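You operate a simulated robot arm through the tools that you are given. There is no shell and no other tool. Be economical: measure what you need, move in short steps, check, and stop when the job is done.

You are at the controls of a simulated robot arm. One attempt, no reset.

Task
Hose the tray in the sink clean and shut the water off.
Fine: put the nozzle back in its holder; shut both its lever and the hose valve; tray and water stay in the sink. Where these are worked on the way, their far stop is far enough and under half their travel is too little: hose valve.

It is judged by the outcome, as a careful person would: the job done as asked, and still so three seconds after it is handed in. It fails if anything else is knocked over, pushed out of place, dropped, spilled or broken.

Robot
A 7-joint arm with a two-finger parallel gripper, fixed in place. Base frame: the origin is at the foot of the arm, x ahead of it, y to its left, z up; the work surface is at about z = 880. Lengths are in mm, angles in rad, forces in N, time in s.
With the tool pointing down near the work surface it reaches from about 380 to 900 mm from the base axis. Its first joint turns from -2.007 to 2.007 rad. Payload 3.91 kg.
The TCP is the grasp point between the finger pads, 30 mm short of the fingertips. In the tool frame z runs along the fingers and y along their closing line. The gripper opens to 110 mm. The fingers are 20 mm wide and 10 mm thick; the gripper's body (48 by 112 mm) begins 55 mm behind the TCP.
Orientation is that of the tool frame in the base frame, as a unit quaternion [w, x, y, z]. With the fingers straight down and closing along the base's y, the tool's x points along the base's -x, its y along +y and its z along -z.

Tools
- The arm moves only by the tool apply_moves. Its argument "steps" is a list of rows, each an object (a shift or turn left out is 0, a gripper value left out holds the last) with "travel": the shift along the tool's x, y, z in units of 30 mm (1.0 is 30 mm), a list of three; "dr": the turn, a rotation vector about the tool's x, y, z in units of 5 degrees (1.0 is 5 degrees), a list of three; "gripper": the opening, from 0 (shut) to 1 (fully open). In form: [{"travel": [dx, dy, dz], "dr": [ax, ay, az], "gripper": gripper}, ...]. A call has 1 to 10 rows; each row shifts and turns the commanded pose from where the row before left it, along the tool's axes as they then stand. A call with a number of a shift or a turn outside -1 to 1 is refused whole. Rows are played at 5 a second. More than 50 mm and 0.15 rad between two rows, or a gripper value outside its range, and nothing of the call is played. Where a pose cannot be reached the arm comes as near as it can. A force on the tool above 60 N (or 10 N above the force at the start of the call, whichever is more), or a blocked arm, ends the call early, and 0.2 s more pass. The fingers move at their own pace (about 153 mm/s each) and stop on an object; they squeeze with about 30 N. The grip force told is the motor's: it shows also when the fingers shut on nothing. Time passes only in rows, and 0.2 s behind the last, so rows that do not move let the fingers close. The reply holds the time, the measured pose of the TCP, the force on the tool along the base axes, the opening and the grip force, in the units named above and with some noise, with the torque about the TCP (base axes, N m) and any sound that the robot's microphone picked up.
- Cameras (640 x 400 px; columns grow to the right, rows downward): "scene" is fixed at [50.7, 648.7, 1671.8]; the picture's right is [-0.45, -0.89, 0.00], its down [-0.59, 0.30, -0.74] and it looks along [0.66, -0.34, -0.67] (base axes); focal length 258 px, centre (320, 200). "wrist" rides on the gripper at [72, 17, -103] in the tool frame; the picture's right is [-0.23, 0.97, 0.00], its down [-0.76, -0.18, -0.62] and it looks along [-0.61, -0.14, 0.78] (tool axes); focal length 222 px, centre (320, 200).
- camera(camera): a new picture of that camera. No time passes.
- move_column(by): slides the trunk up (or, below 0, down) by that many mm; the arm rides with it, the base frame stays. It gives what a move gives, with no picture.
- probe_pixels(camera, pixels): for up to 12 pixels [column, row] of the newest picture of that camera ("zoom" is the newest enlarged one), the place [x, y, z] in the base frame of the surface seen there, good to about 2 mm. No time passes.
- close_up(camera, box): a new picture of the part [left, top, right, bottom] of that camera's present view, enlarged. No time passes.
- close_job(): hands the job in; it is judged then, once.

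Keep the steps short. Do not move on a guess: measure, check each grasp and each placing, and mend mistakes. In all there are 80 turns and 54 pictures (those below and enlarged ones count). Leave the gripper open and the arm clear of the work at the hand-in unless told otherwise, and finish with a single line.

The tools are called after "Emit:" as a command line: name --argument value ..., lists and objects as JSON in quotes. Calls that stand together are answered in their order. apply_moves: Moves the arm, as the interface text tells. Its arguments: {"type":"object","properties":{"steps":{"type":"array","items":{"type":"object","properties":{"travel":{"type":"array","items":{"type":"number"}},"dr":{"type":"array","items":{"type":"number"}},"gripper":{"type":"number"}}}}},"required":["steps"]} The other tools are called the same way: move_column (by) slides the trunk up or down; camera (camera) takes a picture; probe_pixels (camera, pixels) gives the place of the surface under pixels of a picture; close_up (camera, box) takes an enlarged picture of a part of a camera's view; close_job () hands the job in.

At the start:

```text
t: 0.0
tool_pos: [546.2, -102.4, 1376.6]
tool_rot: [0.0, 0.002, 1.0, -0.001]
wrist_force: [-0.1, -0.6, -0.2]
ft_torque: [0.01, 0.03, 0.05]
opening: 110.0
grip_force: 0.1
trunk travel left (down, up): [-925.0, 65.0]
```

scene: 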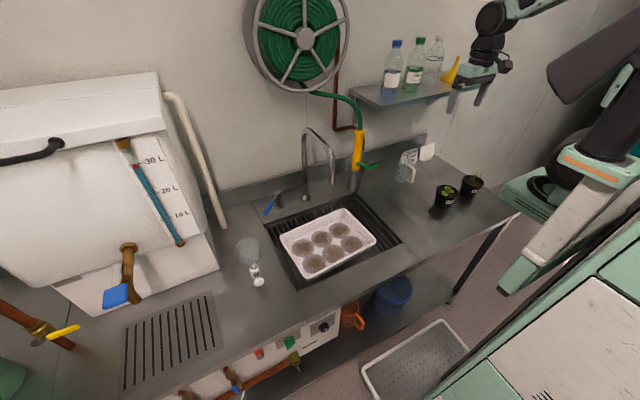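
wrist: 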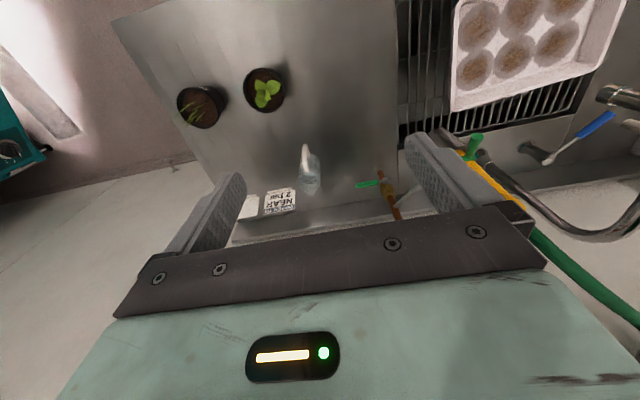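

I see a hose reel, a yellow/green nozzle near pixel (358,150) and a tray in the sink. I'll enlarge the nozzle area and the valve candidates.

Emit:
close_up --camera "scene" --box '[300, 70, 460, 210]'

Emit:
close_up --camera "wrist" --box '[340, 100, 540, 225]'

```text
2.86 times, centred on (380, 140) of scene
```

zoom: 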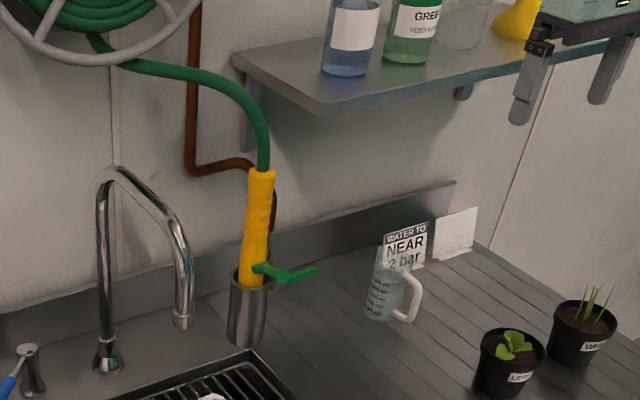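

```text
3.20 times, centred on (440, 162) of wrist
```

zoom: 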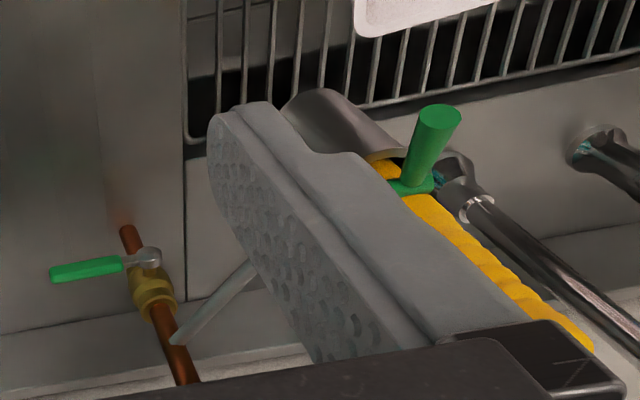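

A second green lever sits on the copper pipe behind the nozzle, which is probably the hose valve. I'll zoom tighter on both and probe from the scene camera.

Emit:
close_up --camera "scene" --box '[340, 120, 390, 195]'

Emit:
close_up --camera "wrist" --box '[340, 160, 420, 220]'

Emit:
probe_pixels --camera "wrist" --pixels '[[360, 185], [375, 183], [384, 181], [380, 173], [388, 195], [398, 215], [476, 137], [469, 157], [475, 170], [500, 190]]'

Emit:
probe_pixels --camera "scene" --pixels '[[360, 165], [366, 169], [378, 166], [360, 135], [358, 150], [363, 178], [355, 185], [340, 90], [280, 240], [375, 240], [320, 210], [300, 275]]'

```text
5.33 times, centred on (365, 158) of scene
```

zoom: 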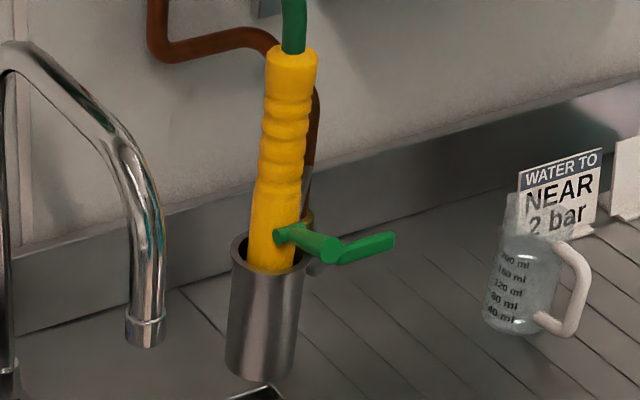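

```text
6.67 times, centred on (380, 190) of wrist
```

zoom: 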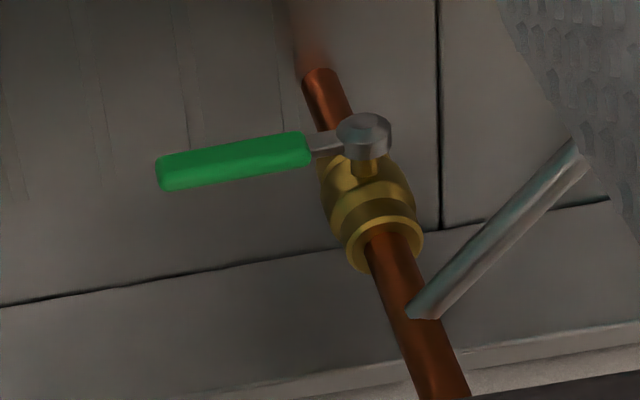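

```text
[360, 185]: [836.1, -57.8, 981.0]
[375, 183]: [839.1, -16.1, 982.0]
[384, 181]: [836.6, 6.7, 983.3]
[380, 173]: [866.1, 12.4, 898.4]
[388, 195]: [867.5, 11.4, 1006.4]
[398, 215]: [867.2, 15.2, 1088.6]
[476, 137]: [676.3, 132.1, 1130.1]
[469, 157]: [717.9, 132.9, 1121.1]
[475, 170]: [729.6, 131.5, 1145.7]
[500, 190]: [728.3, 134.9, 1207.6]
```

```text
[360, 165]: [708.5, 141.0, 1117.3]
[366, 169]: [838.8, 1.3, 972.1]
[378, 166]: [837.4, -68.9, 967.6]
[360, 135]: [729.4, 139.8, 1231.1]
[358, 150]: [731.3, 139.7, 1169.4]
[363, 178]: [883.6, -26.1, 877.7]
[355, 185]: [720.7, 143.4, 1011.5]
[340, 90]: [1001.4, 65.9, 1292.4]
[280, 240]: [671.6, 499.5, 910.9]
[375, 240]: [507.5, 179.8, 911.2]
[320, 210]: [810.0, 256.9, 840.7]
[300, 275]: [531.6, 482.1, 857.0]
```

The hose valve pivots near (838, 8, 982) and its lever points along -y, so it is shut across the vertical pipe. The nozzle stands in a cup near (740, 138), with a green stub at (676, 132, 1130). I'll move left above the sink so the wrist camera can see the nozzle lever.

Emit:
apply_moves --steps '[{"travel": [0.15, 0.9, -0.08]}, {"travel": [0.15, 0.9, -0.08]}, {"travel": [0.15, 0.9, -0.08]}, {"travel": [0.15, 0.9, -0.08]}, {"travel": [0.15, 0.9, -0.08]}, {"travel": [0.15, 0.9, -0.08]}, {"travel": [0.15, 0.9, -0.08]}, {"travel": [0.15, 0.9, -0.08]}, {"travel": [0.15, 0.9, -0.08]}, {"travel": [0.15, 0.9, -0.08]}]'

Emit:
camera --camera "wrist"

```text
t: 2.2
tool_pos: [501.4, 167.0, 1400.7]
tool_rot: [0.0, 0.002, 1.0, 0.0]
wrist_force: [-1.2, 0.1, -0.3]
ft_torque: [0.02, 0.0, 0.0]
opening: 109.9
grip_force: 0.1
trunk travel left (down, up): [-925.0, 65.0]
```

```text
47 pictures are left
```

wrist: 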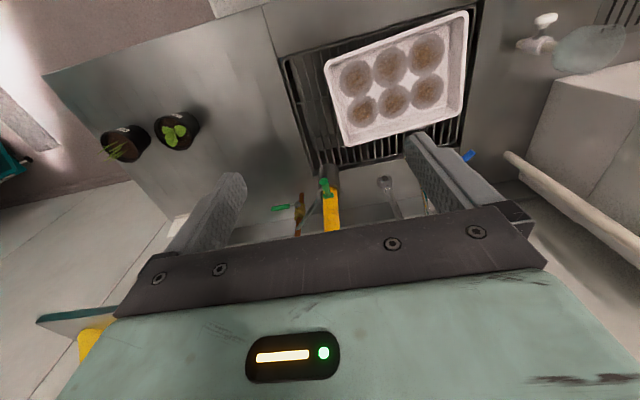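

Emit:
close_up --camera "wrist" --box '[260, 140, 400, 228]'

Emit:
probe_pixels --camera "wrist" --pixels '[[323, 182], [323, 187], [326, 192], [332, 195], [326, 171], [331, 225], [330, 168], [280, 60], [465, 135], [325, 55], [465, 12], [345, 145]]'

```text
4.55 times, centred on (330, 184) of wrist
```

zoom: 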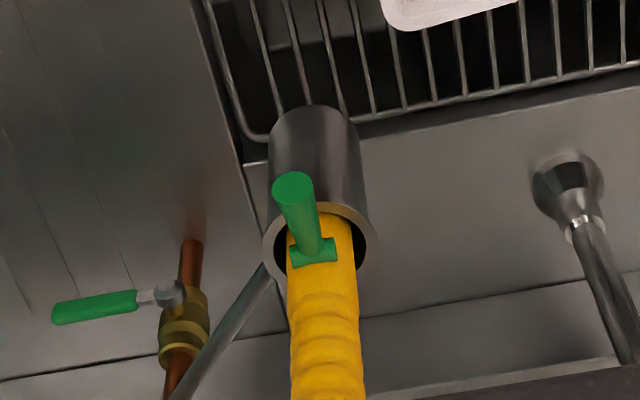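

```text
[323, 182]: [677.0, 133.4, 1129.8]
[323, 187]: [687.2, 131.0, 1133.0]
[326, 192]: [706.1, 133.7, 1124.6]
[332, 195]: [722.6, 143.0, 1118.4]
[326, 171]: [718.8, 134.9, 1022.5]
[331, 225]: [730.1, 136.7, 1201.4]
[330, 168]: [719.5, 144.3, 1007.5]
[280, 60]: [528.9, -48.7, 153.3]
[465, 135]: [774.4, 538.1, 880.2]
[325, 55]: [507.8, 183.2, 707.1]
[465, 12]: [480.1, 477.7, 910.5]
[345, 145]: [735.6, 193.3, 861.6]
```

Next I'll probe the sink edges near the holder, to find out whether the holder hangs over the basin, and the handle outline.

Emit:
probe_pixels --camera "zoom" --pixels '[[225, 100], [200, 60], [248, 175], [420, 145], [560, 110], [255, 120], [235, 140], [300, 108], [315, 195], [370, 235], [268, 245], [262, 270]]'

Emit:
probe_pixels --camera "scene" --pixels '[[345, 197], [352, 194], [405, 238], [400, 234], [300, 285], [268, 206], [310, 240], [356, 140], [363, 140], [352, 168], [351, 175], [358, 187]]'

Emit:
close_up --camera "scene" --box '[250, 160, 420, 300]'

```text
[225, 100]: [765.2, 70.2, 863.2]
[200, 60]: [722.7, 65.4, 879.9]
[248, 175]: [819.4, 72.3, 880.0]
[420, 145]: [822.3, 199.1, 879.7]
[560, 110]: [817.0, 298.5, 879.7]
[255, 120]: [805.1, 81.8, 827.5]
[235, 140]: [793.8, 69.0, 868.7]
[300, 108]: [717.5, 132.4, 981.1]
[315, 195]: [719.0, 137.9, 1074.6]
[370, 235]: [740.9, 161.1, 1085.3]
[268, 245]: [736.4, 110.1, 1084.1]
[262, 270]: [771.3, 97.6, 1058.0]
```

```text
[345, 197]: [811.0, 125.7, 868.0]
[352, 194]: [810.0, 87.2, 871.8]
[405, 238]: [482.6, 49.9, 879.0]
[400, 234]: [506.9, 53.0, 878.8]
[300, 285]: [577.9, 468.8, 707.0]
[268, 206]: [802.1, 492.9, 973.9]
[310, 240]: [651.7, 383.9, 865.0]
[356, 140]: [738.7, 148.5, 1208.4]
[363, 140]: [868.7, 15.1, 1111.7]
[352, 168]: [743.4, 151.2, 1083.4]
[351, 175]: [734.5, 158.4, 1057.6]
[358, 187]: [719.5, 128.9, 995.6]
```

```text
2.86 times, centred on (335, 230) of scene
```

zoom: 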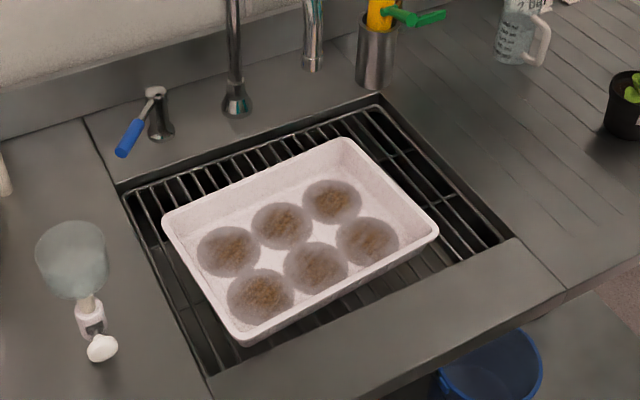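

The sink spans about x 480–815 and y 67–510, so the holder at (742, 136) hangs over the basin and water from it stays in the sink. I'll probe the obstacles (jug, shelf, bottles) while pitching the tool 45° forward where it is.

Emit:
probe_pixels --camera "scene" --pixels '[[405, 152], [404, 165], [412, 170], [400, 180], [350, 95], [385, 108], [450, 92], [390, 70], [435, 65], [447, 195], [470, 185], [360, 110]]'

Emit:
apply_moves --steps '[{"dr": [0, -1, 0]}, {"dr": [0, -1, 0]}, {"dr": [0, -1, 0]}, {"dr": [0, -1, 0]}, {"dr": [0, -1, 0]}, {"dr": [0, -1, 0]}, {"dr": [0, -1, 0]}, {"dr": [0, -1, 0]}, {"dr": [0, -1, 0], "gripper": 0.0}]'

Emit:
camera --camera "wrist"

```text
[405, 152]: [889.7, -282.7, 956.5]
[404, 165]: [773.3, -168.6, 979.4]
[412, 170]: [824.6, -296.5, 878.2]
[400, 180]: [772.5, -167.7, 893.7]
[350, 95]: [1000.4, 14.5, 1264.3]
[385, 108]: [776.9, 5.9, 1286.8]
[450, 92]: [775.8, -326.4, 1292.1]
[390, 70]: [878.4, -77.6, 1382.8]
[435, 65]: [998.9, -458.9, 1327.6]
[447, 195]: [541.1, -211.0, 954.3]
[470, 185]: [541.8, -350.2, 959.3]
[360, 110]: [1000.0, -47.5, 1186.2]
```

```text
t: 4.2
tool_pos: [499.6, 168.1, 1400.8]
tool_rot: [0.383, 0.001, 0.924, 0.0]
wrist_force: [0.2, 0.5, 0.4]
ft_torque: [0.0, 0.01, -0.02]
opening: 0.1
grip_force: 10.2
trunk travel left (down, up): [-925.0, 65.0]
```

```text
44 pictures are left
```

wrist: 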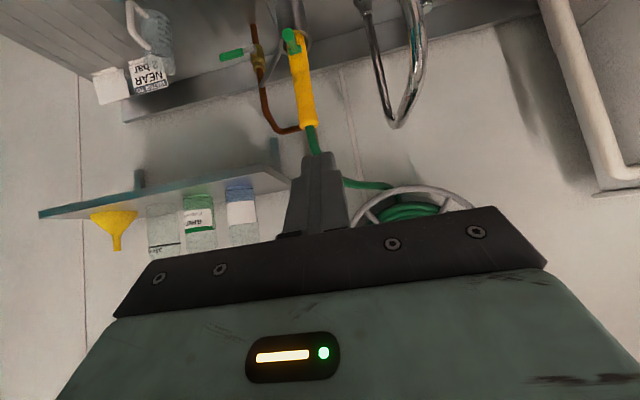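

The shelf occupies x>776, y<6, z≈1265–1290, and the jug is near (780, -180). I'll move in the open area to about (620, -58, 1110) with the fingers shut.

Emit:
apply_moves --steps '[{"travel": [0.403, -0.753, 0.969]}, {"travel": [0.403, -0.753, 0.969]}, {"travel": [0.403, -0.753, 0.969]}, {"travel": [0.403, -0.753, 0.969]}, {"travel": [0.403, -0.753, 0.969]}, {"travel": [0.403, -0.753, 0.969]}, {"travel": [0.403, -0.753, 0.969]}, {"travel": [0.403, -0.753, 0.969]}, {"travel": [0.403, -0.753, 0.969]}, {"travel": [0.403, -0.753, 0.969]}]'

Emit:
camera --camera "wrist"

```text
t: 6.4
tool_pos: [641.1, -41.0, 1112.2]
tool_rot: [0.382, 0.0, 0.924, 0.0]
wrist_force: [-0.5, 0.5, 0.0]
ft_torque: [-0.03, -0.01, -0.03]
opening: 0.2
grip_force: 30.4
out of reach, approached as far as the arm can: row 5, 6, 7
trunk travel left (down, up): [-925.0, 65.0]
```

```text
43 pictures are left
```

wrist: 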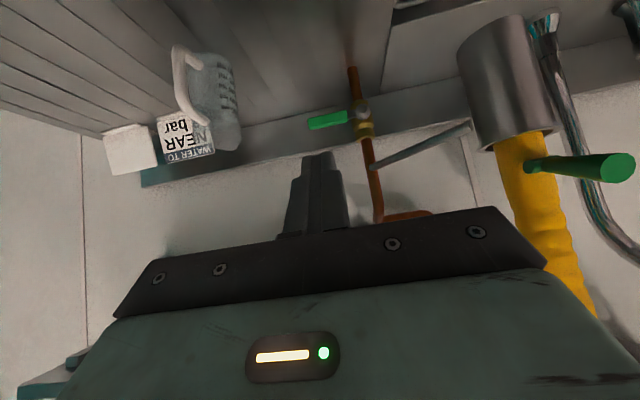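

The valve lever is at about (327,120) in the inverted wrist view. I'm now at (641, -41, 1112) and will approach the spot just above the lever's outer half.

Emit:
apply_moves --steps '[{"travel": [-0.384, -0.052, 0.929]}, {"travel": [-0.384, -0.052, 0.929]}, {"travel": [-0.384, -0.052, 0.929]}, {"travel": [-0.384, -0.052, 0.929]}, {"travel": [-0.384, -0.052, 0.929]}, {"travel": [-0.384, -0.052, 0.929]}, {"travel": [-0.384, -0.052, 0.929]}]'

Emit:
camera --camera "wrist"

Emit:
close_up --camera "scene" --box '[320, 110, 440, 200]'

```text
t: 8.0
tool_pos: [837.7, -51.9, 1030.6]
tool_rot: [0.383, 0.0, 0.924, 0.0]
wrist_force: [-0.2, 0.4, -0.7]
ft_torque: [-0.01, 0.02, -0.02]
opening: 0.1
grip_force: 29.9
trunk travel left (down, up): [-925.0, 65.0]
```

```text
42 pictures are left
```

wrist: 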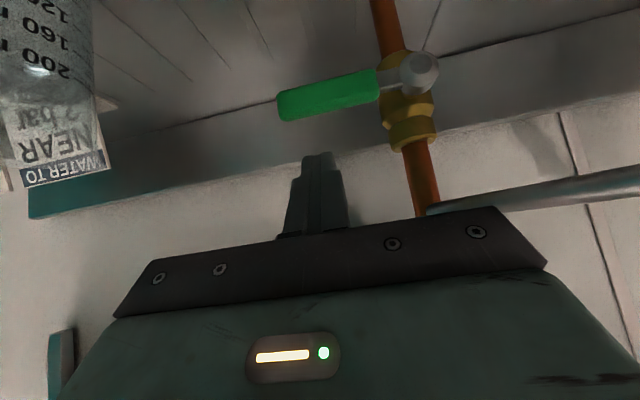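

```text
4.44 times, centred on (380, 155) of scene
```

zoom: 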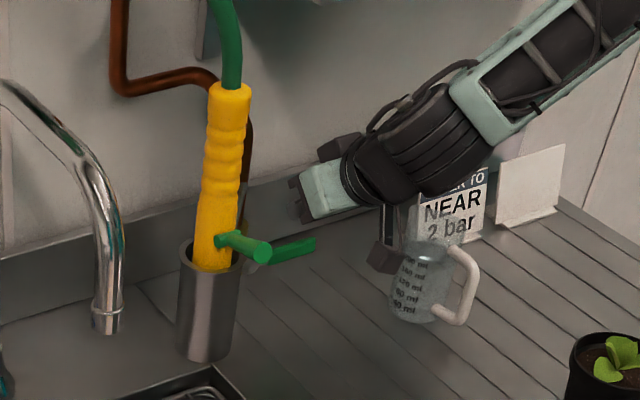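

The fingertip is above the lever, about 30 mm clear. I'll lower it 24 mm and check the force.

Emit:
apply_moves --steps '[{"travel": [0.19, 0, 0.19]}, {"travel": [0.19, 0, 0.19]}, {"travel": [0.19, 0, 0.19]}]'

Emit:
camera --camera "wrist"

```text
t: 8.8
tool_pos: [837.5, -52.2, 1007.6]
tool_rot: [0.383, 0.001, 0.924, 0.0]
wrist_force: [0.2, 0.0, -0.1]
ft_torque: [0.01, 0.01, 0.02]
opening: 0.0
grip_force: 29.8
trunk travel left (down, up): [-925.0, 65.0]
```

```text
40 pictures are left
```

wrist: 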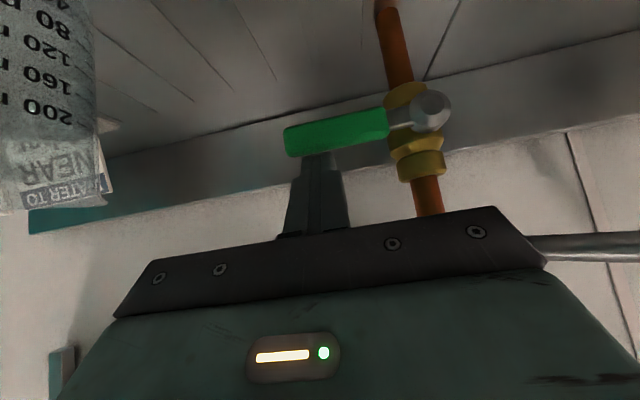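

The lever now overlaps the fingertip in view. I'll press down 16 mm in 4 mm rows.

Emit:
apply_moves --steps '[{"travel": [0.094, 0, 0.094]}, {"travel": [0.094, 0, 0.094]}, {"travel": [0.094, 0, 0.094]}, {"travel": [0.094, 0, 0.094]}]'

```text
t: 9.8
tool_pos: [841.8, -52.7, 1000.0]
tool_rot: [0.391, 0.0, 0.92, -0.001]
wrist_force: [22.4, -1.6, 50.4]
ft_torque: [0.15, -0.59, 0.0]
opening: 0.2
grip_force: 30.0
trunk travel left (down, up): [-925.0, 65.0]
```

It stops hard at 50 N after about 7 mm, so the lever doesn't go down and must turn up. I'll back off and pass in front and below it to push from underneath.

Emit:
apply_moves --steps '[{"travel": [0, 0, -0.8]}, {"travel": [0, 0, -0.8]}, {"travel": [0, 0, -0.8]}, {"travel": [0.78, -0.04, 0.51]}, {"travel": [0.78, -0.04, 0.51]}, {"travel": [0.78, -0.04, 0.51]}, {"travel": [-0.5, 0, 0.5]}, {"travel": [-0.5, 0, 0.5]}]'

Emit:
camera --camera "wrist"

```text
t: 11.6
tool_pos: [811.7, -56.4, 960.7]
tool_rot: [0.382, 0.001, 0.924, 0.0]
wrist_force: [0.7, -0.2, -1.0]
ft_torque: [0.02, -0.02, 0.01]
opening: 0.0
grip_force: 29.8
trunk travel left (down, up): [-925.0, 65.0]
```

```text
39 pictures are left
```

wrist: 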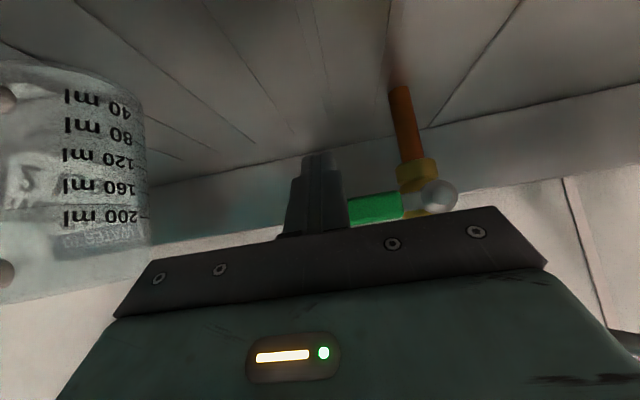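

The finger is under the lever's outer part. I'll push up along the arc to roughly 60°.

Emit:
apply_moves --steps '[{"travel": [-0.24, 0, -0.24]}, {"travel": [-0.24, 0, -0.24]}, {"travel": [-0.342, 0.075, -0.342]}, {"travel": [-0.342, 0.075, -0.342]}, {"travel": [-0.267, 0.305, -0.267]}, {"travel": [-0.267, 0.305, -0.267]}]'

Emit:
camera --camera "wrist"

```text
t: 13.0
tool_pos: [812.1, -32.8, 1033.3]
tool_rot: [0.384, -0.001, 0.923, 0.001]
wrist_force: [-0.8, -0.8, -0.9]
ft_torque: [0.02, 0.03, 0.0]
opening: 0.0
grip_force: 30.3
trunk travel left (down, up): [-925.0, 65.0]
```

```text
38 pictures are left
```

wrist: 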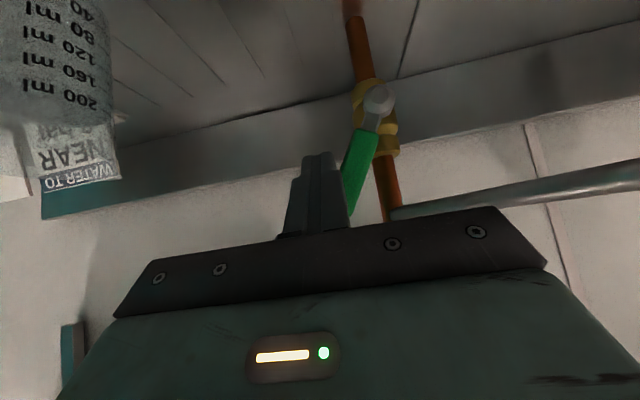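

The lever is rising, now about 65° up. I'll probe the strut to make sure the gripper body clears it.

Emit:
probe_pixels --camera "wrist" --pixels '[[620, 183], [520, 198], [420, 210], [362, 150], [350, 195], [378, 100], [392, 190]]'

```text
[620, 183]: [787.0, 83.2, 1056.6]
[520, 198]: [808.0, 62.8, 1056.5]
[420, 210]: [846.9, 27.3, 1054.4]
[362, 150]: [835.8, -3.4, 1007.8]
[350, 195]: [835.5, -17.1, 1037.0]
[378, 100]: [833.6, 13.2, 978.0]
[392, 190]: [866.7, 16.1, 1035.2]
```

The strut crosses beyond the gripper's reach at these y values. I'll finish pushing the lever to vertical.

Emit:
apply_moves --steps '[{"travel": [-0.14, 0.4, -0.14]}, {"travel": [-0.1, 0.4, -0.1]}, {"travel": [0, 0.2, 0]}, {"travel": [0, 0.15, 0]}, {"travel": [0, 0.1, 0]}]'

Emit:
camera --camera "wrist"

```text
t: 14.2
tool_pos: [812.4, -2.6, 1044.3]
tool_rot: [0.383, 0.004, 0.924, -0.005]
wrist_force: [-10.4, -35.2, 8.3]
ft_torque: [-0.59, 0.04, -0.74]
opening: 0.0
grip_force: 30.1
trunk travel left (down, up): [-925.0, 65.0]
```

```text
37 pictures are left
```

wrist: 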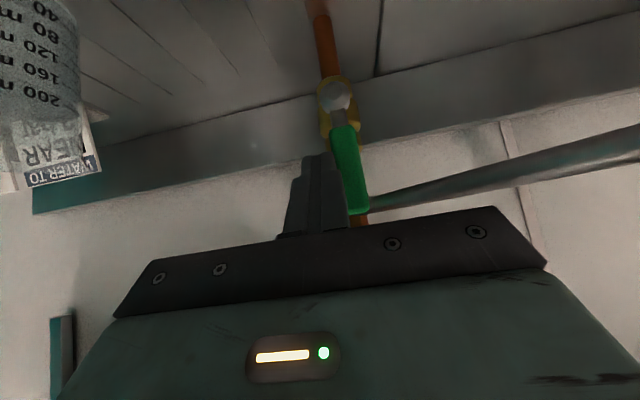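

The lever now stands vertical, and 35 N of resistance shows it's at its open stop. I'll retreat to the open area and check for water.

Emit:
apply_moves --steps '[{"travel": [0, -0.6, 0]}, {"travel": [0.2, 0, -0.943]}, {"travel": [0.2, 0, -0.943]}, {"travel": [0.2, 0, -0.943]}, {"travel": [0.2, 0, -0.943]}, {"travel": [0.2, 0, -0.943]}, {"travel": [0.2, 0, -0.943]}, {"travel": [0.2, 0, -0.943]}]'

Emit:
camera --camera "scene"

Emit:
camera --camera "wrist"

```text
t: 16.0
tool_pos: [640.9, -14.9, 1154.5]
tool_rot: [0.382, 0.001, 0.924, 0.0]
wrist_force: [0.2, 0.1, -0.5]
ft_torque: [0.0, 0.01, 0.0]
opening: 0.0
grip_force: 30.2
trunk travel left (down, up): [-925.0, 65.0]
```

```text
36 pictures are left
```

scene: 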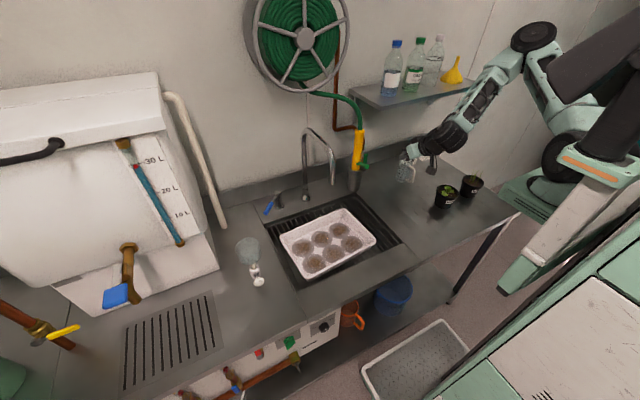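

```text
35 pictures are left
```

wrist: 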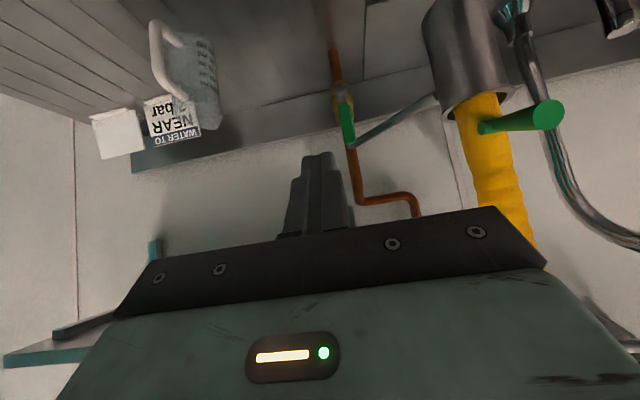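

No water is leaking. Now I'll take a detailed look at the nozzle lever.

Emit:
close_up --camera "wrist" --box '[420, 40, 600, 240]'

Emit:
probe_pixels --camera "wrist" --pixels '[[546, 114], [540, 128], [540, 104], [520, 120], [500, 124], [485, 126], [483, 118], [484, 134], [475, 160], [500, 190], [460, 110], [470, 50]]'

```text
2.00 times, centred on (510, 140) of wrist
```

zoom: 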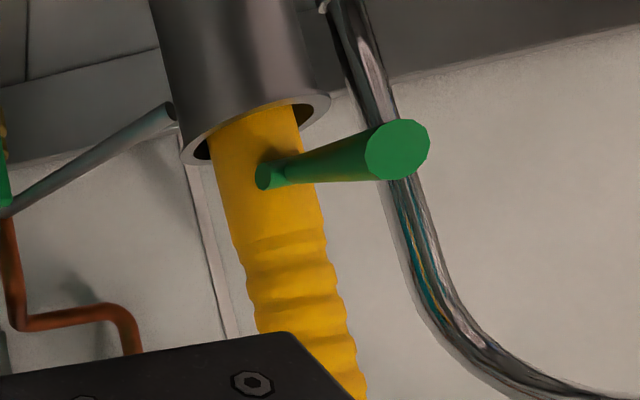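

```text
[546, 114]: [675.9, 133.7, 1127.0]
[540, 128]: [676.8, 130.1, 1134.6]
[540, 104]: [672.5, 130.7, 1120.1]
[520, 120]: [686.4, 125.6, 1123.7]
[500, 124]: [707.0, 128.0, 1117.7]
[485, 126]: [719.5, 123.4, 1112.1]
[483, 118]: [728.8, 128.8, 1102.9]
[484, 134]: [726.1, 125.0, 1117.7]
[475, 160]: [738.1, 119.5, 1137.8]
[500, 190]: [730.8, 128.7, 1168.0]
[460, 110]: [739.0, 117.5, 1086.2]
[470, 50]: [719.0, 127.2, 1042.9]
```

The lever is hinged on a pin along y at about (726, 130, 1110), with its free end at (674, 133, 1127). I'll put the closed fingers below and in front of its end.

Emit:
apply_moves --steps '[{"travel": [0.4, 0.987, 0.156]}, {"travel": [0.4, 0.987, 0.156]}, {"travel": [0.4, 0.987, 0.156]}, {"travel": [0.4, 0.987, 0.156]}, {"travel": [0.4, 0.987, 0.156]}, {"travel": [-0.707, 0, 0.707]}]'

Emit:
camera --camera "wrist"

```text
t: 17.4
tool_pos: [646.1, 133.7, 1094.8]
tool_rot: [0.383, 0.001, 0.924, 0.0]
wrist_force: [-0.4, 0.0, 0.5]
ft_torque: [0.02, 0.0, -0.02]
opening: 0.0
grip_force: 29.6
trunk travel left (down, up): [-925.0, 65.0]
```

```text
33 pictures are left
```

wrist: 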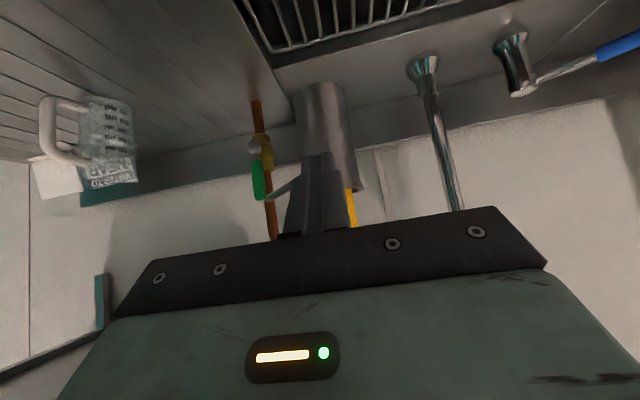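

I'll go forward 12 mm, then up 24 mm, to just reach the lever's underside.

Emit:
apply_moves --steps '[{"travel": [-0.283, 0, 0.283]}, {"travel": [-0.19, 0, -0.19]}, {"travel": [-0.19, 0, -0.19]}, {"travel": [-0.19, 0, -0.19]}, {"travel": [-0.12, 0, -0.12]}]'

```text
t: 18.6
tool_pos: [658.5, 132.5, 1123.6]
tool_rot: [0.383, 0.001, 0.924, 0.0]
wrist_force: [-0.5, 0.1, 0.8]
ft_torque: [0.0, -0.04, 0.0]
opening: 0.2
grip_force: 29.9
trunk travel left (down, up): [-925.0, 65.0]
```

Barely any contact so far. I'll push up 12 mm more in small rows.

Emit:
apply_moves --steps '[{"travel": [-0.095, 0, -0.095]}, {"travel": [-0.095, 0, -0.095]}, {"travel": [-0.095, 0, -0.095]}]'

Emit:
close_up --camera "scene" --box '[320, 110, 440, 200]'

```text
t: 19.4
tool_pos: [658.5, 133.4, 1135.2]
tool_rot: [0.383, 0.0, 0.924, 0.0]
wrist_force: [0.3, 0.8, -0.6]
ft_torque: [0.03, -0.01, -0.03]
opening: 0.1
grip_force: 30.2
trunk travel left (down, up): [-925.0, 65.0]
```

```text
4.44 times, centred on (380, 155) of scene
```

zoom: 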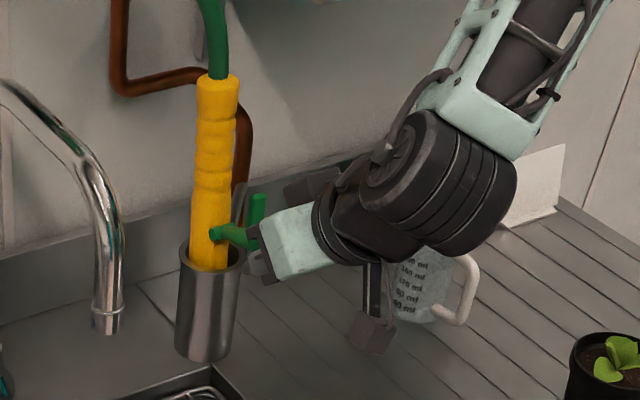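

I can't tell from the force whether the finger is touching. I'll move up another 12 mm and forward 4, then probe the lever.

Emit:
apply_moves --steps '[{"travel": [-0.13, 0, -0.06]}, {"travel": [-0.13, 0, -0.06]}, {"travel": [-0.13, 0, -0.06]}]'

Emit:
close_up --camera "scene" --box '[345, 140, 395, 185]'

Emit:
camera --camera "wrist"

```text
t: 20.2
tool_pos: [660.2, 134.5, 1147.4]
tool_rot: [0.381, -0.001, 0.925, 0.001]
wrist_force: [-10.1, -0.7, -12.9]
ft_torque: [-0.02, 0.43, -0.04]
opening: 0.0
grip_force: 30.4
trunk travel left (down, up): [-925.0, 65.0]
```

```text
8.89 times, centred on (370, 162) of scene
```

zoom: 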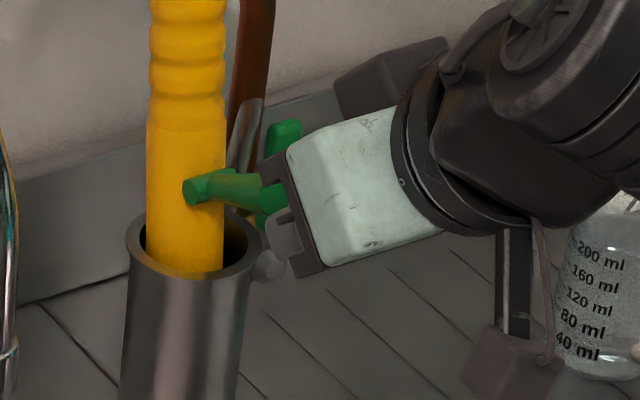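

```text
30 pictures are left
```

wrist: 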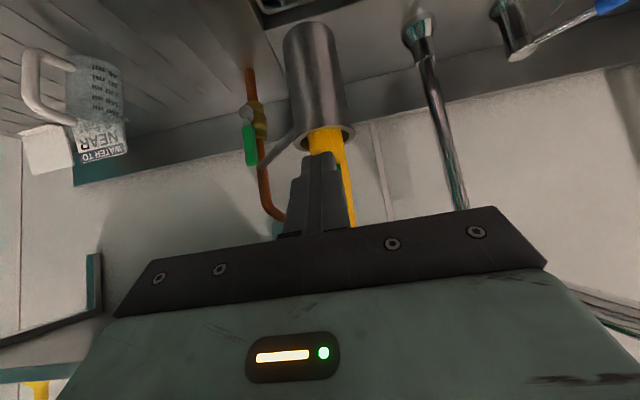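

About 17 N of reaction, and the lever doesn't visibly turn. Pushing harder upward could lift the loose nozzle out of its cup. I'll back off and try pressing down from above, where the cup supports the nozzle.

Emit:
apply_moves --steps '[{"travel": [0.59, 0, 0.59]}, {"travel": [0.73, 0, -0.73]}, {"travel": [-0.707, 0, -0.707]}, {"travel": [-0.707, 0, -0.707]}, {"travel": [-0.707, 0, -0.707]}, {"travel": [-0.45, 0, 0.45]}, {"travel": [-0.4, 0, 0.4]}]'

Emit:
camera --camera "wrist"

```text
t: 21.8
tool_pos: [667.7, 132.6, 1212.9]
tool_rot: [0.383, 0.001, 0.924, -0.001]
wrist_force: [0.1, -0.1, -0.2]
ft_torque: [-0.01, 0.03, -0.03]
opening: 0.0
grip_force: 30.3
trunk travel left (down, up): [-925.0, 65.0]
```

```text
29 pictures are left
```

wrist: 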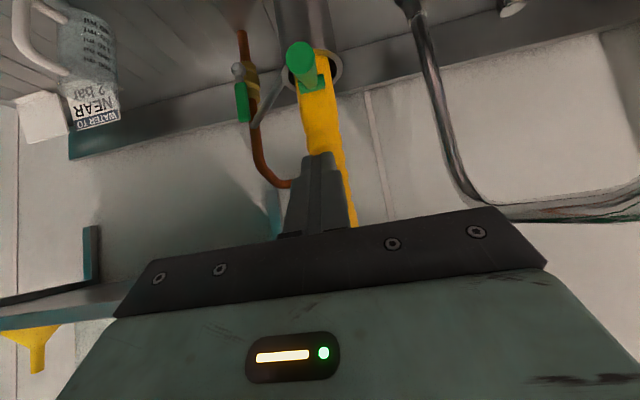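

Emit:
probe_pixels --camera "wrist" --pixels '[[300, 52], [300, 62], [309, 76], [310, 84], [318, 110], [322, 140], [345, 180], [310, 110], [330, 75]]'

```text
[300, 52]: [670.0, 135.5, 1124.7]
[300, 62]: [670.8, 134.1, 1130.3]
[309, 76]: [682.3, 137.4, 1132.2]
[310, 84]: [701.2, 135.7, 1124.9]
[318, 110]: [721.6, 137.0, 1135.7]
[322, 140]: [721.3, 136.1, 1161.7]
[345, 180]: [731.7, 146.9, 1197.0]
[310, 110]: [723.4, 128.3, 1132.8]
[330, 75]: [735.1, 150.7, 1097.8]
```

The lever hasn't turned; its end is still at (670, 135, 1127). I'll press down on it, 44 mm to near contact and then small rows.

Emit:
apply_moves --steps '[{"travel": [0.5, 0, 0.5]}, {"travel": [0.5, 0, 0.5]}, {"travel": [0.12, 0, 0.12]}, {"travel": [0.1, 0, 0.1]}, {"travel": [0.1, 0, 0.1]}]'

```text
t: 23.0
tool_pos: [667.6, 132.5, 1156.3]
tool_rot: [0.382, 0.001, 0.924, 0.0]
wrist_force: [0.8, 0.6, -0.2]
ft_torque: [0.0, 0.01, 0.03]
opening: 0.0
grip_force: 30.2
trunk travel left (down, up): [-925.0, 65.0]
```

Emit:
apply_moves --steps '[{"travel": [0.1, 0, 0.1]}, {"travel": [0.1, 0, 0.1]}, {"travel": [0.1, 0, 0.1]}]'

Emit:
close_up --camera "scene" --box '[330, 130, 410, 200]'

```text
t: 23.8
tool_pos: [667.5, 134.8, 1144.6]
tool_rot: [0.382, 0.001, 0.924, -0.001]
wrist_force: [0.4, -0.4, -0.8]
ft_torque: [-0.01, 0.0, -0.02]
opening: 0.0
grip_force: 29.8
trunk travel left (down, up): [-925.0, 65.0]
```

```text
5.71 times, centred on (370, 165) of scene
```

zoom: 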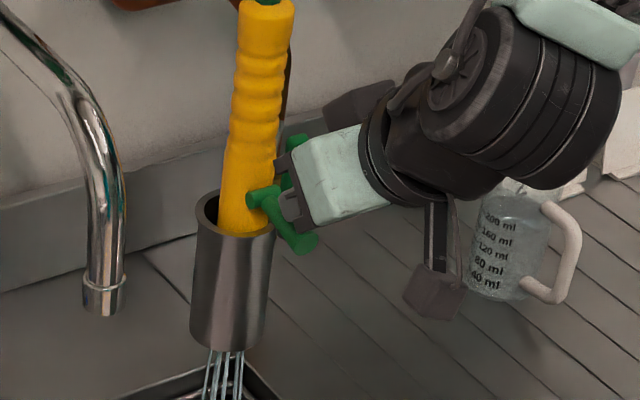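

Water is now running from the nozzle through the holder into the sink. I'll press a bit further for a full flow.

Emit:
apply_moves --steps '[{"travel": [0.1, 0, 0.1]}, {"travel": [0.1, 0, 0.1]}, {"travel": [0.1, 0, 0.1]}]'

Emit:
close_up --camera "scene" --box '[330, 130, 410, 200]'

```text
t: 24.6
tool_pos: [667.5, 134.2, 1131.0]
tool_rot: [0.383, 0.001, 0.924, 0.0]
wrist_force: [-0.4, 0.8, -0.2]
ft_torque: [0.0, -0.03, 0.01]
opening: 0.0
grip_force: 29.5
trunk travel left (down, up): [-925.0, 65.0]
```

```text
5.71 times, centred on (370, 165) of scene
```

zoom: 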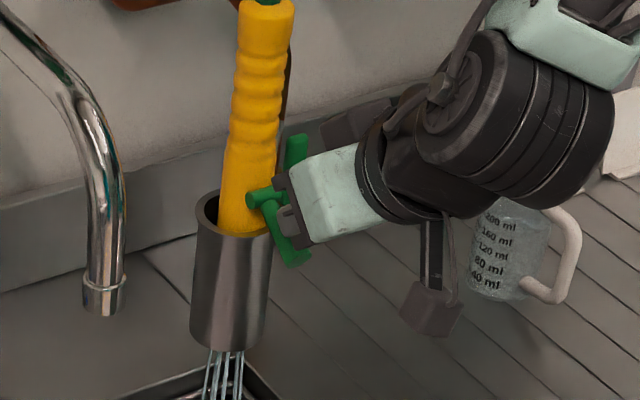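

The lever is well down and the water falls into the sink. Before grasping the handle, I'll probe the faucet and handle positions.

Emit:
probe_pixels --camera "zoom" --pixels '[[105, 310], [110, 220], [95, 140], [265, 20], [262, 60], [260, 100], [255, 150], [240, 180], [240, 90], [285, 90], [225, 360]]'

```text
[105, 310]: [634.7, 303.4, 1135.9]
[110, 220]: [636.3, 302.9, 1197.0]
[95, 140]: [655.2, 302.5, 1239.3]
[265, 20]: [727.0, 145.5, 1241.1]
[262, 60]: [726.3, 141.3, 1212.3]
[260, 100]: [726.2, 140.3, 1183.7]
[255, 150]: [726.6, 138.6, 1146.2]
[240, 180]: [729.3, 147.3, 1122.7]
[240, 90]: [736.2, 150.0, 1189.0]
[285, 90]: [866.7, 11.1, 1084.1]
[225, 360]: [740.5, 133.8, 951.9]
```

The faucet spout hangs at about (635, 303, 1136–1240), so I must work around it. I'll lift off the lever to a pre-grasp point up and back from the handle, open to about 60 mm, and probe the dirt spots meanwhile.

Emit:
apply_moves --steps '[{"travel": [-0.75, 0, -0.89]}, {"travel": [-0.75, 0, -0.89]}, {"travel": [-0.75, 0.02, -0.89]}, {"travel": [-0.75, 0.02, -0.89]}, {"gripper": 0.58}]'

Emit:
camera --camera "wrist"

Emit:
probe_pixels --camera "scene" --pixels '[[303, 247], [322, 239], [339, 231], [314, 264], [333, 254], [351, 244], [281, 238], [304, 278], [375, 240], [344, 209], [306, 128], [333, 180]]'

```text
t: 25.8
tool_pos: [655.7, 133.6, 1270.9]
tool_rot: [0.383, 0.0, 0.924, 0.0]
wrist_force: [-0.4, 0.4, 0.8]
ft_torque: [0.01, 0.0, -0.01]
opening: 63.9
grip_force: 0.1
trunk travel left (down, up): [-925.0, 65.0]
```

```text
26 pictures are left
```

wrist: 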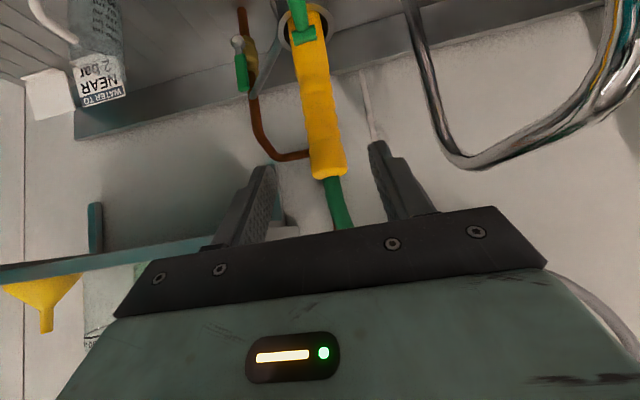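

```text
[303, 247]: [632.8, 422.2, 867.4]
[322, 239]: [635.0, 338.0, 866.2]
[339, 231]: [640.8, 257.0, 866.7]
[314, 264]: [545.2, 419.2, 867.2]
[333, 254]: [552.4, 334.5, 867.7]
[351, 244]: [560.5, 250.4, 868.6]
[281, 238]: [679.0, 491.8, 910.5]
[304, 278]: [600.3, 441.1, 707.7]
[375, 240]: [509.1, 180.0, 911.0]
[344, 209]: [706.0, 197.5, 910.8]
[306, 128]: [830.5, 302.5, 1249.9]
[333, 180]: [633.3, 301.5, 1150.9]
```

The dirt spots are near (640,257), (635,338), (633,422), (560,250), (552,334), (545,419). The handle is centred between the fingers, so I'll advance 120 mm along the tool axis and close.

Emit:
apply_moves --steps '[{"travel": [0, 0.05, 1]}, {"travel": [0, 0.02, 1]}, {"travel": [0, 0, 1]}, {"travel": [0, 0, 0.95]}]'

Emit:
camera --camera "wrist"

```text
t: 26.8
tool_pos: [738.8, 136.3, 1186.7]
tool_rot: [0.383, 0.001, 0.924, 0.0]
wrist_force: [0.2, -0.1, 0.1]
ft_torque: [0.01, -0.02, 0.0]
opening: 63.8
grip_force: 0.0
trunk travel left (down, up): [-925.0, 65.0]
```

```text
25 pictures are left
```

wrist: 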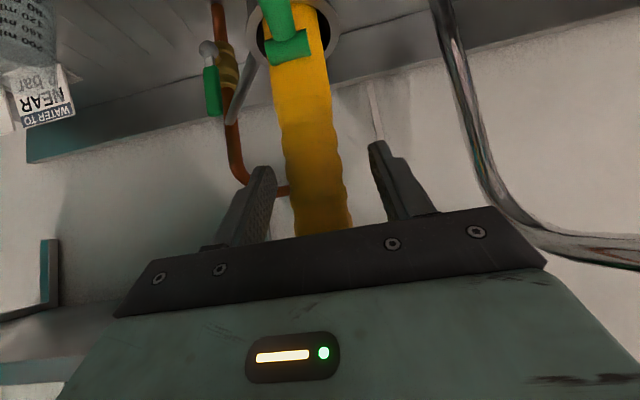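

The handle is between the fingers. I'll close on it.

Emit:
apply_moves --steps '[{"gripper": 0.0}, {"gripper": 0.0}, {"gripper": 0.0}, {"gripper": 0.0}]'

```text
t: 27.8
tool_pos: [739.3, 136.4, 1186.6]
tool_rot: [0.382, 0.001, 0.924, -0.001]
wrist_force: [2.4, -2.3, -0.1]
ft_torque: [-0.28, -0.42, -0.01]
opening: 32.2
grip_force: 29.8
trunk travel left (down, up): [-925.0, 65.0]
```

Gripped at 32 mm. I'll lift slowly by 45 mm and check.

Emit:
apply_moves --steps '[{"travel": [-0.35, 0, -0.35]}, {"travel": [-0.35, 0, -0.35]}, {"travel": [-0.35, 0, -0.35]}]'

Emit:
close_up --camera "scene" --box '[300, 80, 420, 210]'

```text
t: 28.6
tool_pos: [738.5, 137.5, 1231.3]
tool_rot: [0.383, 0.0, 0.924, 0.0]
wrist_force: [0.0, -0.4, -3.0]
ft_torque: [-0.12, 0.0, -0.03]
opening: 32.5
grip_force: 29.6
trunk travel left (down, up): [-925.0, 65.0]
```

```text
3.08 times, centred on (360, 145) of scene
```

zoom: 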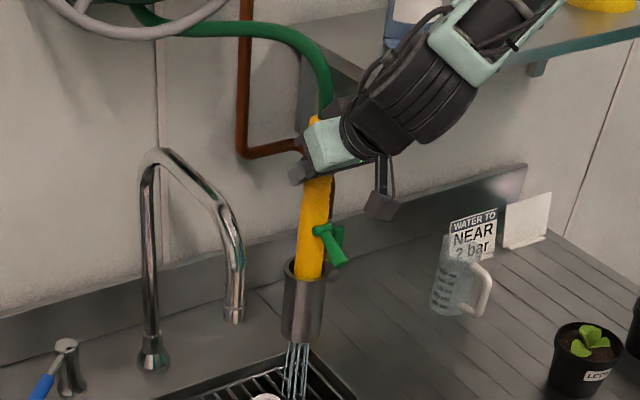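

The lift works (3 N load) and water still drains into the sink. Lifting another 84 mm.

Emit:
apply_moves --steps '[{"travel": [-0.5, 0, -0.5]}, {"travel": [-0.5, 0, -0.5]}, {"travel": [-0.5, 0, -0.5]}, {"travel": [-0.5, 0, -0.5]}]'

Emit:
close_up --camera "scene" --box '[300, 80, 420, 210]'

```text
t: 29.6
tool_pos: [740.4, 137.6, 1316.7]
tool_rot: [0.382, 0.0, 0.924, 0.001]
wrist_force: [-0.5, -0.1, -2.9]
ft_torque: [-0.14, -0.02, 0.0]
opening: 32.4
grip_force: 29.7
trunk travel left (down, up): [-925.0, 65.0]
```

```text
3.08 times, centred on (360, 145) of scene
```

zoom: 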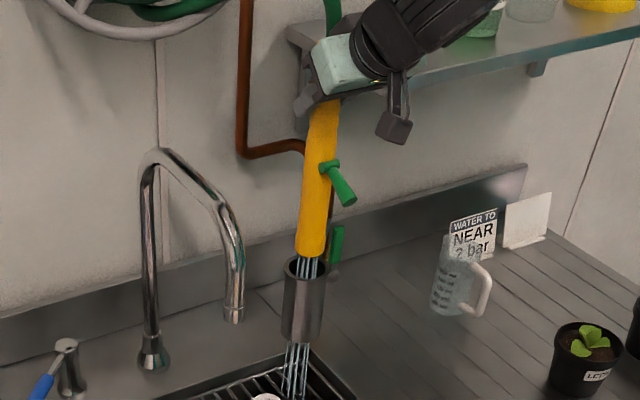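

The tip has cleared the holder rim. I'll rise 15 mm, then carry it over the first spot near (640, 252), staying right of the faucet.

Emit:
apply_moves --steps '[{"travel": [-0.35, 0, -0.35]}, {"travel": [0.59, 0.958, -0.59]}, {"travel": [0.59, 0.958, -0.59]}, {"travel": [0.59, 0.958, -0.59]}, {"travel": [0.59, 0.958, -0.59]}, {"travel": [0.35, 0, 0.35]}, {"travel": [0.35, 0, 0.35]}]'

Emit:
camera --camera "scene"

```text
t: 31.2
tool_pos: [638.6, 252.2, 1301.9]
tool_rot: [0.383, 0.0, 0.924, 0.0]
wrist_force: [0.5, -0.1, -3.1]
ft_torque: [0.05, -0.01, 0.0]
opening: 32.2
grip_force: 30.3
trunk travel left (down, up): [-925.0, 65.0]
```

```text
22 pictures are left
```

scene: 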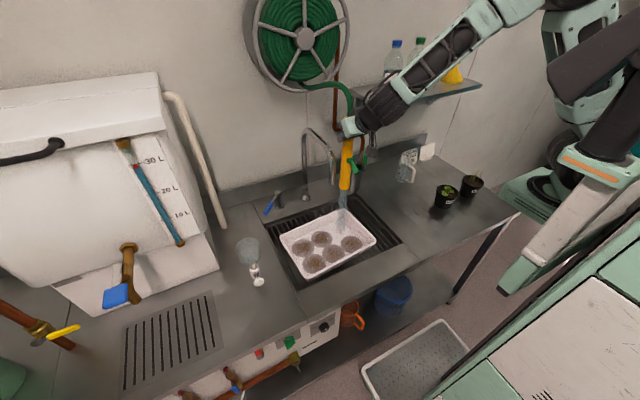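

The first spot is already gone. Next is (560, 250): I'll move 80 mm toward the robot and hold briefly.

Emit:
apply_moves --steps '[{"travel": [0.62, 0, -0.62]}, {"travel": [0.62, 0, -0.62]}, {"travel": [0.62, 0, -0.62]}, {}, {}, {}, {}]'

Emit:
close_up --camera "scene" --box '[250, 110, 420, 300]'

```text
t: 32.8
tool_pos: [560.9, 250.5, 1301.9]
tool_rot: [0.383, 0.0, 0.924, 0.0]
wrist_force: [-0.1, -0.6, -3.1]
ft_torque: [-0.11, -0.01, 0.0]
opening: 32.4
grip_force: 29.8
trunk travel left (down, up): [-925.0, 65.0]
```

```text
2.11 times, centred on (335, 205) of scene
```

zoom: 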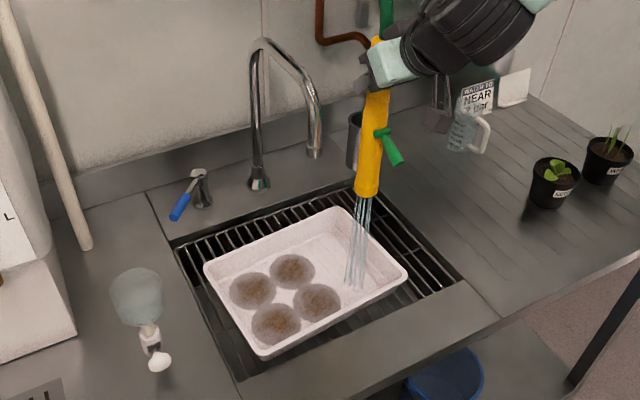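

Two spots are done. Next (552, 334), passing in front of the faucet.

Emit:
apply_moves --steps '[{"travel": [0.06, 0.93, -0.06]}, {"travel": [0.06, 0.93, -0.06]}, {"travel": [0.06, 0.93, -0.06]}, {}, {}, {}, {}]'

Emit:
close_up --camera "scene" --box '[250, 80, 420, 300]'

```text
t: 34.4
tool_pos: [552.6, 336.5, 1300.6]
tool_rot: [0.383, -0.001, 0.924, 0.001]
wrist_force: [0.1, 0.0, -2.9]
ft_torque: [-0.13, -0.02, 0.0]
opening: 32.2
grip_force: 30.0
trunk travel left (down, up): [-925.0, 65.0]
```

```text
1.82 times, centred on (335, 190) of scene
```

zoom: 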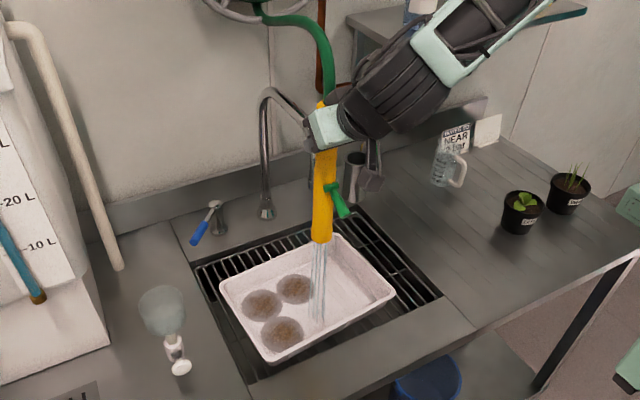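

Three spots are left. Next (545, 419).

Emit:
apply_moves --steps '[{"travel": [0.06, 0.92, -0.06]}, {"travel": [0.06, 0.92, -0.06]}, {"travel": [0.06, 0.92, -0.06]}, {}, {}, {}, {}]'

Emit:
close_up --camera "scene" --box '[250, 80, 420, 300]'

```text
t: 36.0
tool_pos: [544.3, 418.1, 1299.9]
tool_rot: [0.383, -0.001, 0.924, 0.001]
wrist_force: [-0.5, -0.2, -3.1]
ft_torque: [-0.09, -0.03, -0.02]
opening: 32.7
grip_force: 30.0
trunk travel left (down, up): [-925.0, 65.0]
```

```text
1.82 times, centred on (335, 190) of scene
```

zoom: 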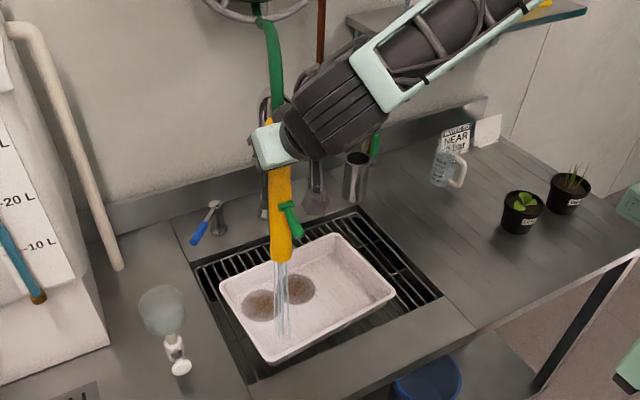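

Two spots are left. I'll go to (633, 422), hold, then (635, 350), staying clear of the spout at y≤315.

Emit:
apply_moves --steps '[{"travel": [-0.69, 0.04, 0.69]}, {"travel": [-0.69, 0.04, 0.69]}, {"travel": [-0.69, 0.04, 0.69]}, {}, {}, {}, {"travel": [-0.02, -0.8, 0.02]}, {"travel": [-0.02, -0.8, 0.02]}, {"travel": [-0.02, -0.8, 0.02]}, {}]'

Emit:
apply_moves --steps '[{}, {}, {}]'

Emit:
close_up --camera "scene" --box '[250, 80, 420, 300]'

```text
t: 38.2
tool_pos: [636.5, 349.9, 1302.4]
tool_rot: [0.383, 0.0, 0.924, 0.0]
wrist_force: [-0.8, 0.5, -3.3]
ft_torque: [0.09, 0.0, 0.01]
opening: 32.1
grip_force: 29.5
trunk travel left (down, up): [-925.0, 65.0]
```

```text
t: 39.0
tool_pos: [638.4, 350.3, 1301.4]
tool_rot: [0.382, 0.001, 0.924, 0.0]
wrist_force: [0.7, -0.1, -4.6]
ft_torque: [0.07, -0.02, -0.02]
opening: 32.4
grip_force: 29.9
trunk travel left (down, up): [-925.0, 65.0]
```

```text
1.82 times, centred on (335, 190) of scene
```

zoom: 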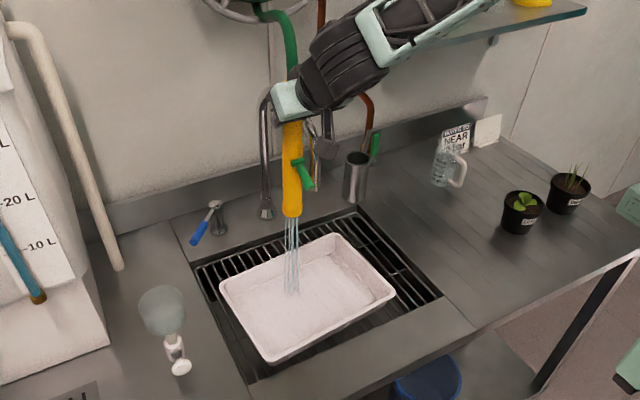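

The tray looks clean. I'll bring the nozzle back around the front of the spout to about (555, 248), then raise it for the return.

Emit:
apply_moves --steps '[{"travel": [0.65, 0.2, -0.65]}, {"travel": [0.65, 0.2, -0.65]}, {"travel": [0.65, 0.2, -0.65]}, {"travel": [0, -1, 0]}, {"travel": [0, -1, 0]}, {"travel": [0, -1, 0]}, {"travel": [0, -1, 0]}, {"travel": [-0.35, 0, -0.35]}, {"travel": [-0.35, 0, -0.35]}]'

Emit:
close_up --camera "scene" --box '[260, 180, 420, 300]'

```text
t: 41.0
tool_pos: [553.9, 248.9, 1331.9]
tool_rot: [0.383, 0.001, 0.924, 0.0]
wrist_force: [0.1, 0.4, -4.1]
ft_torque: [0.1, -0.04, 0.03]
opening: 32.4
grip_force: 29.9
trunk travel left (down, up): [-925.0, 65.0]
```

```text
3.33 times, centred on (340, 240) of scene
```

zoom: 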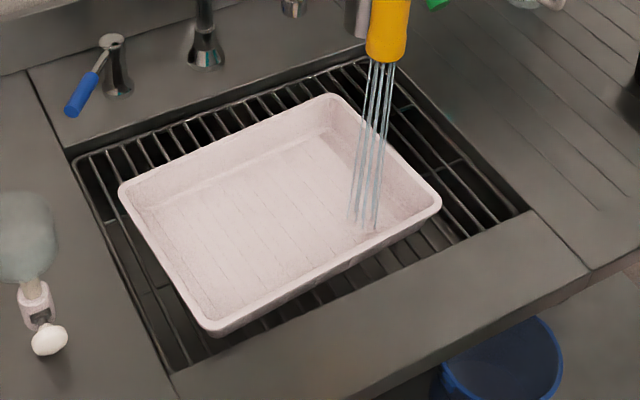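

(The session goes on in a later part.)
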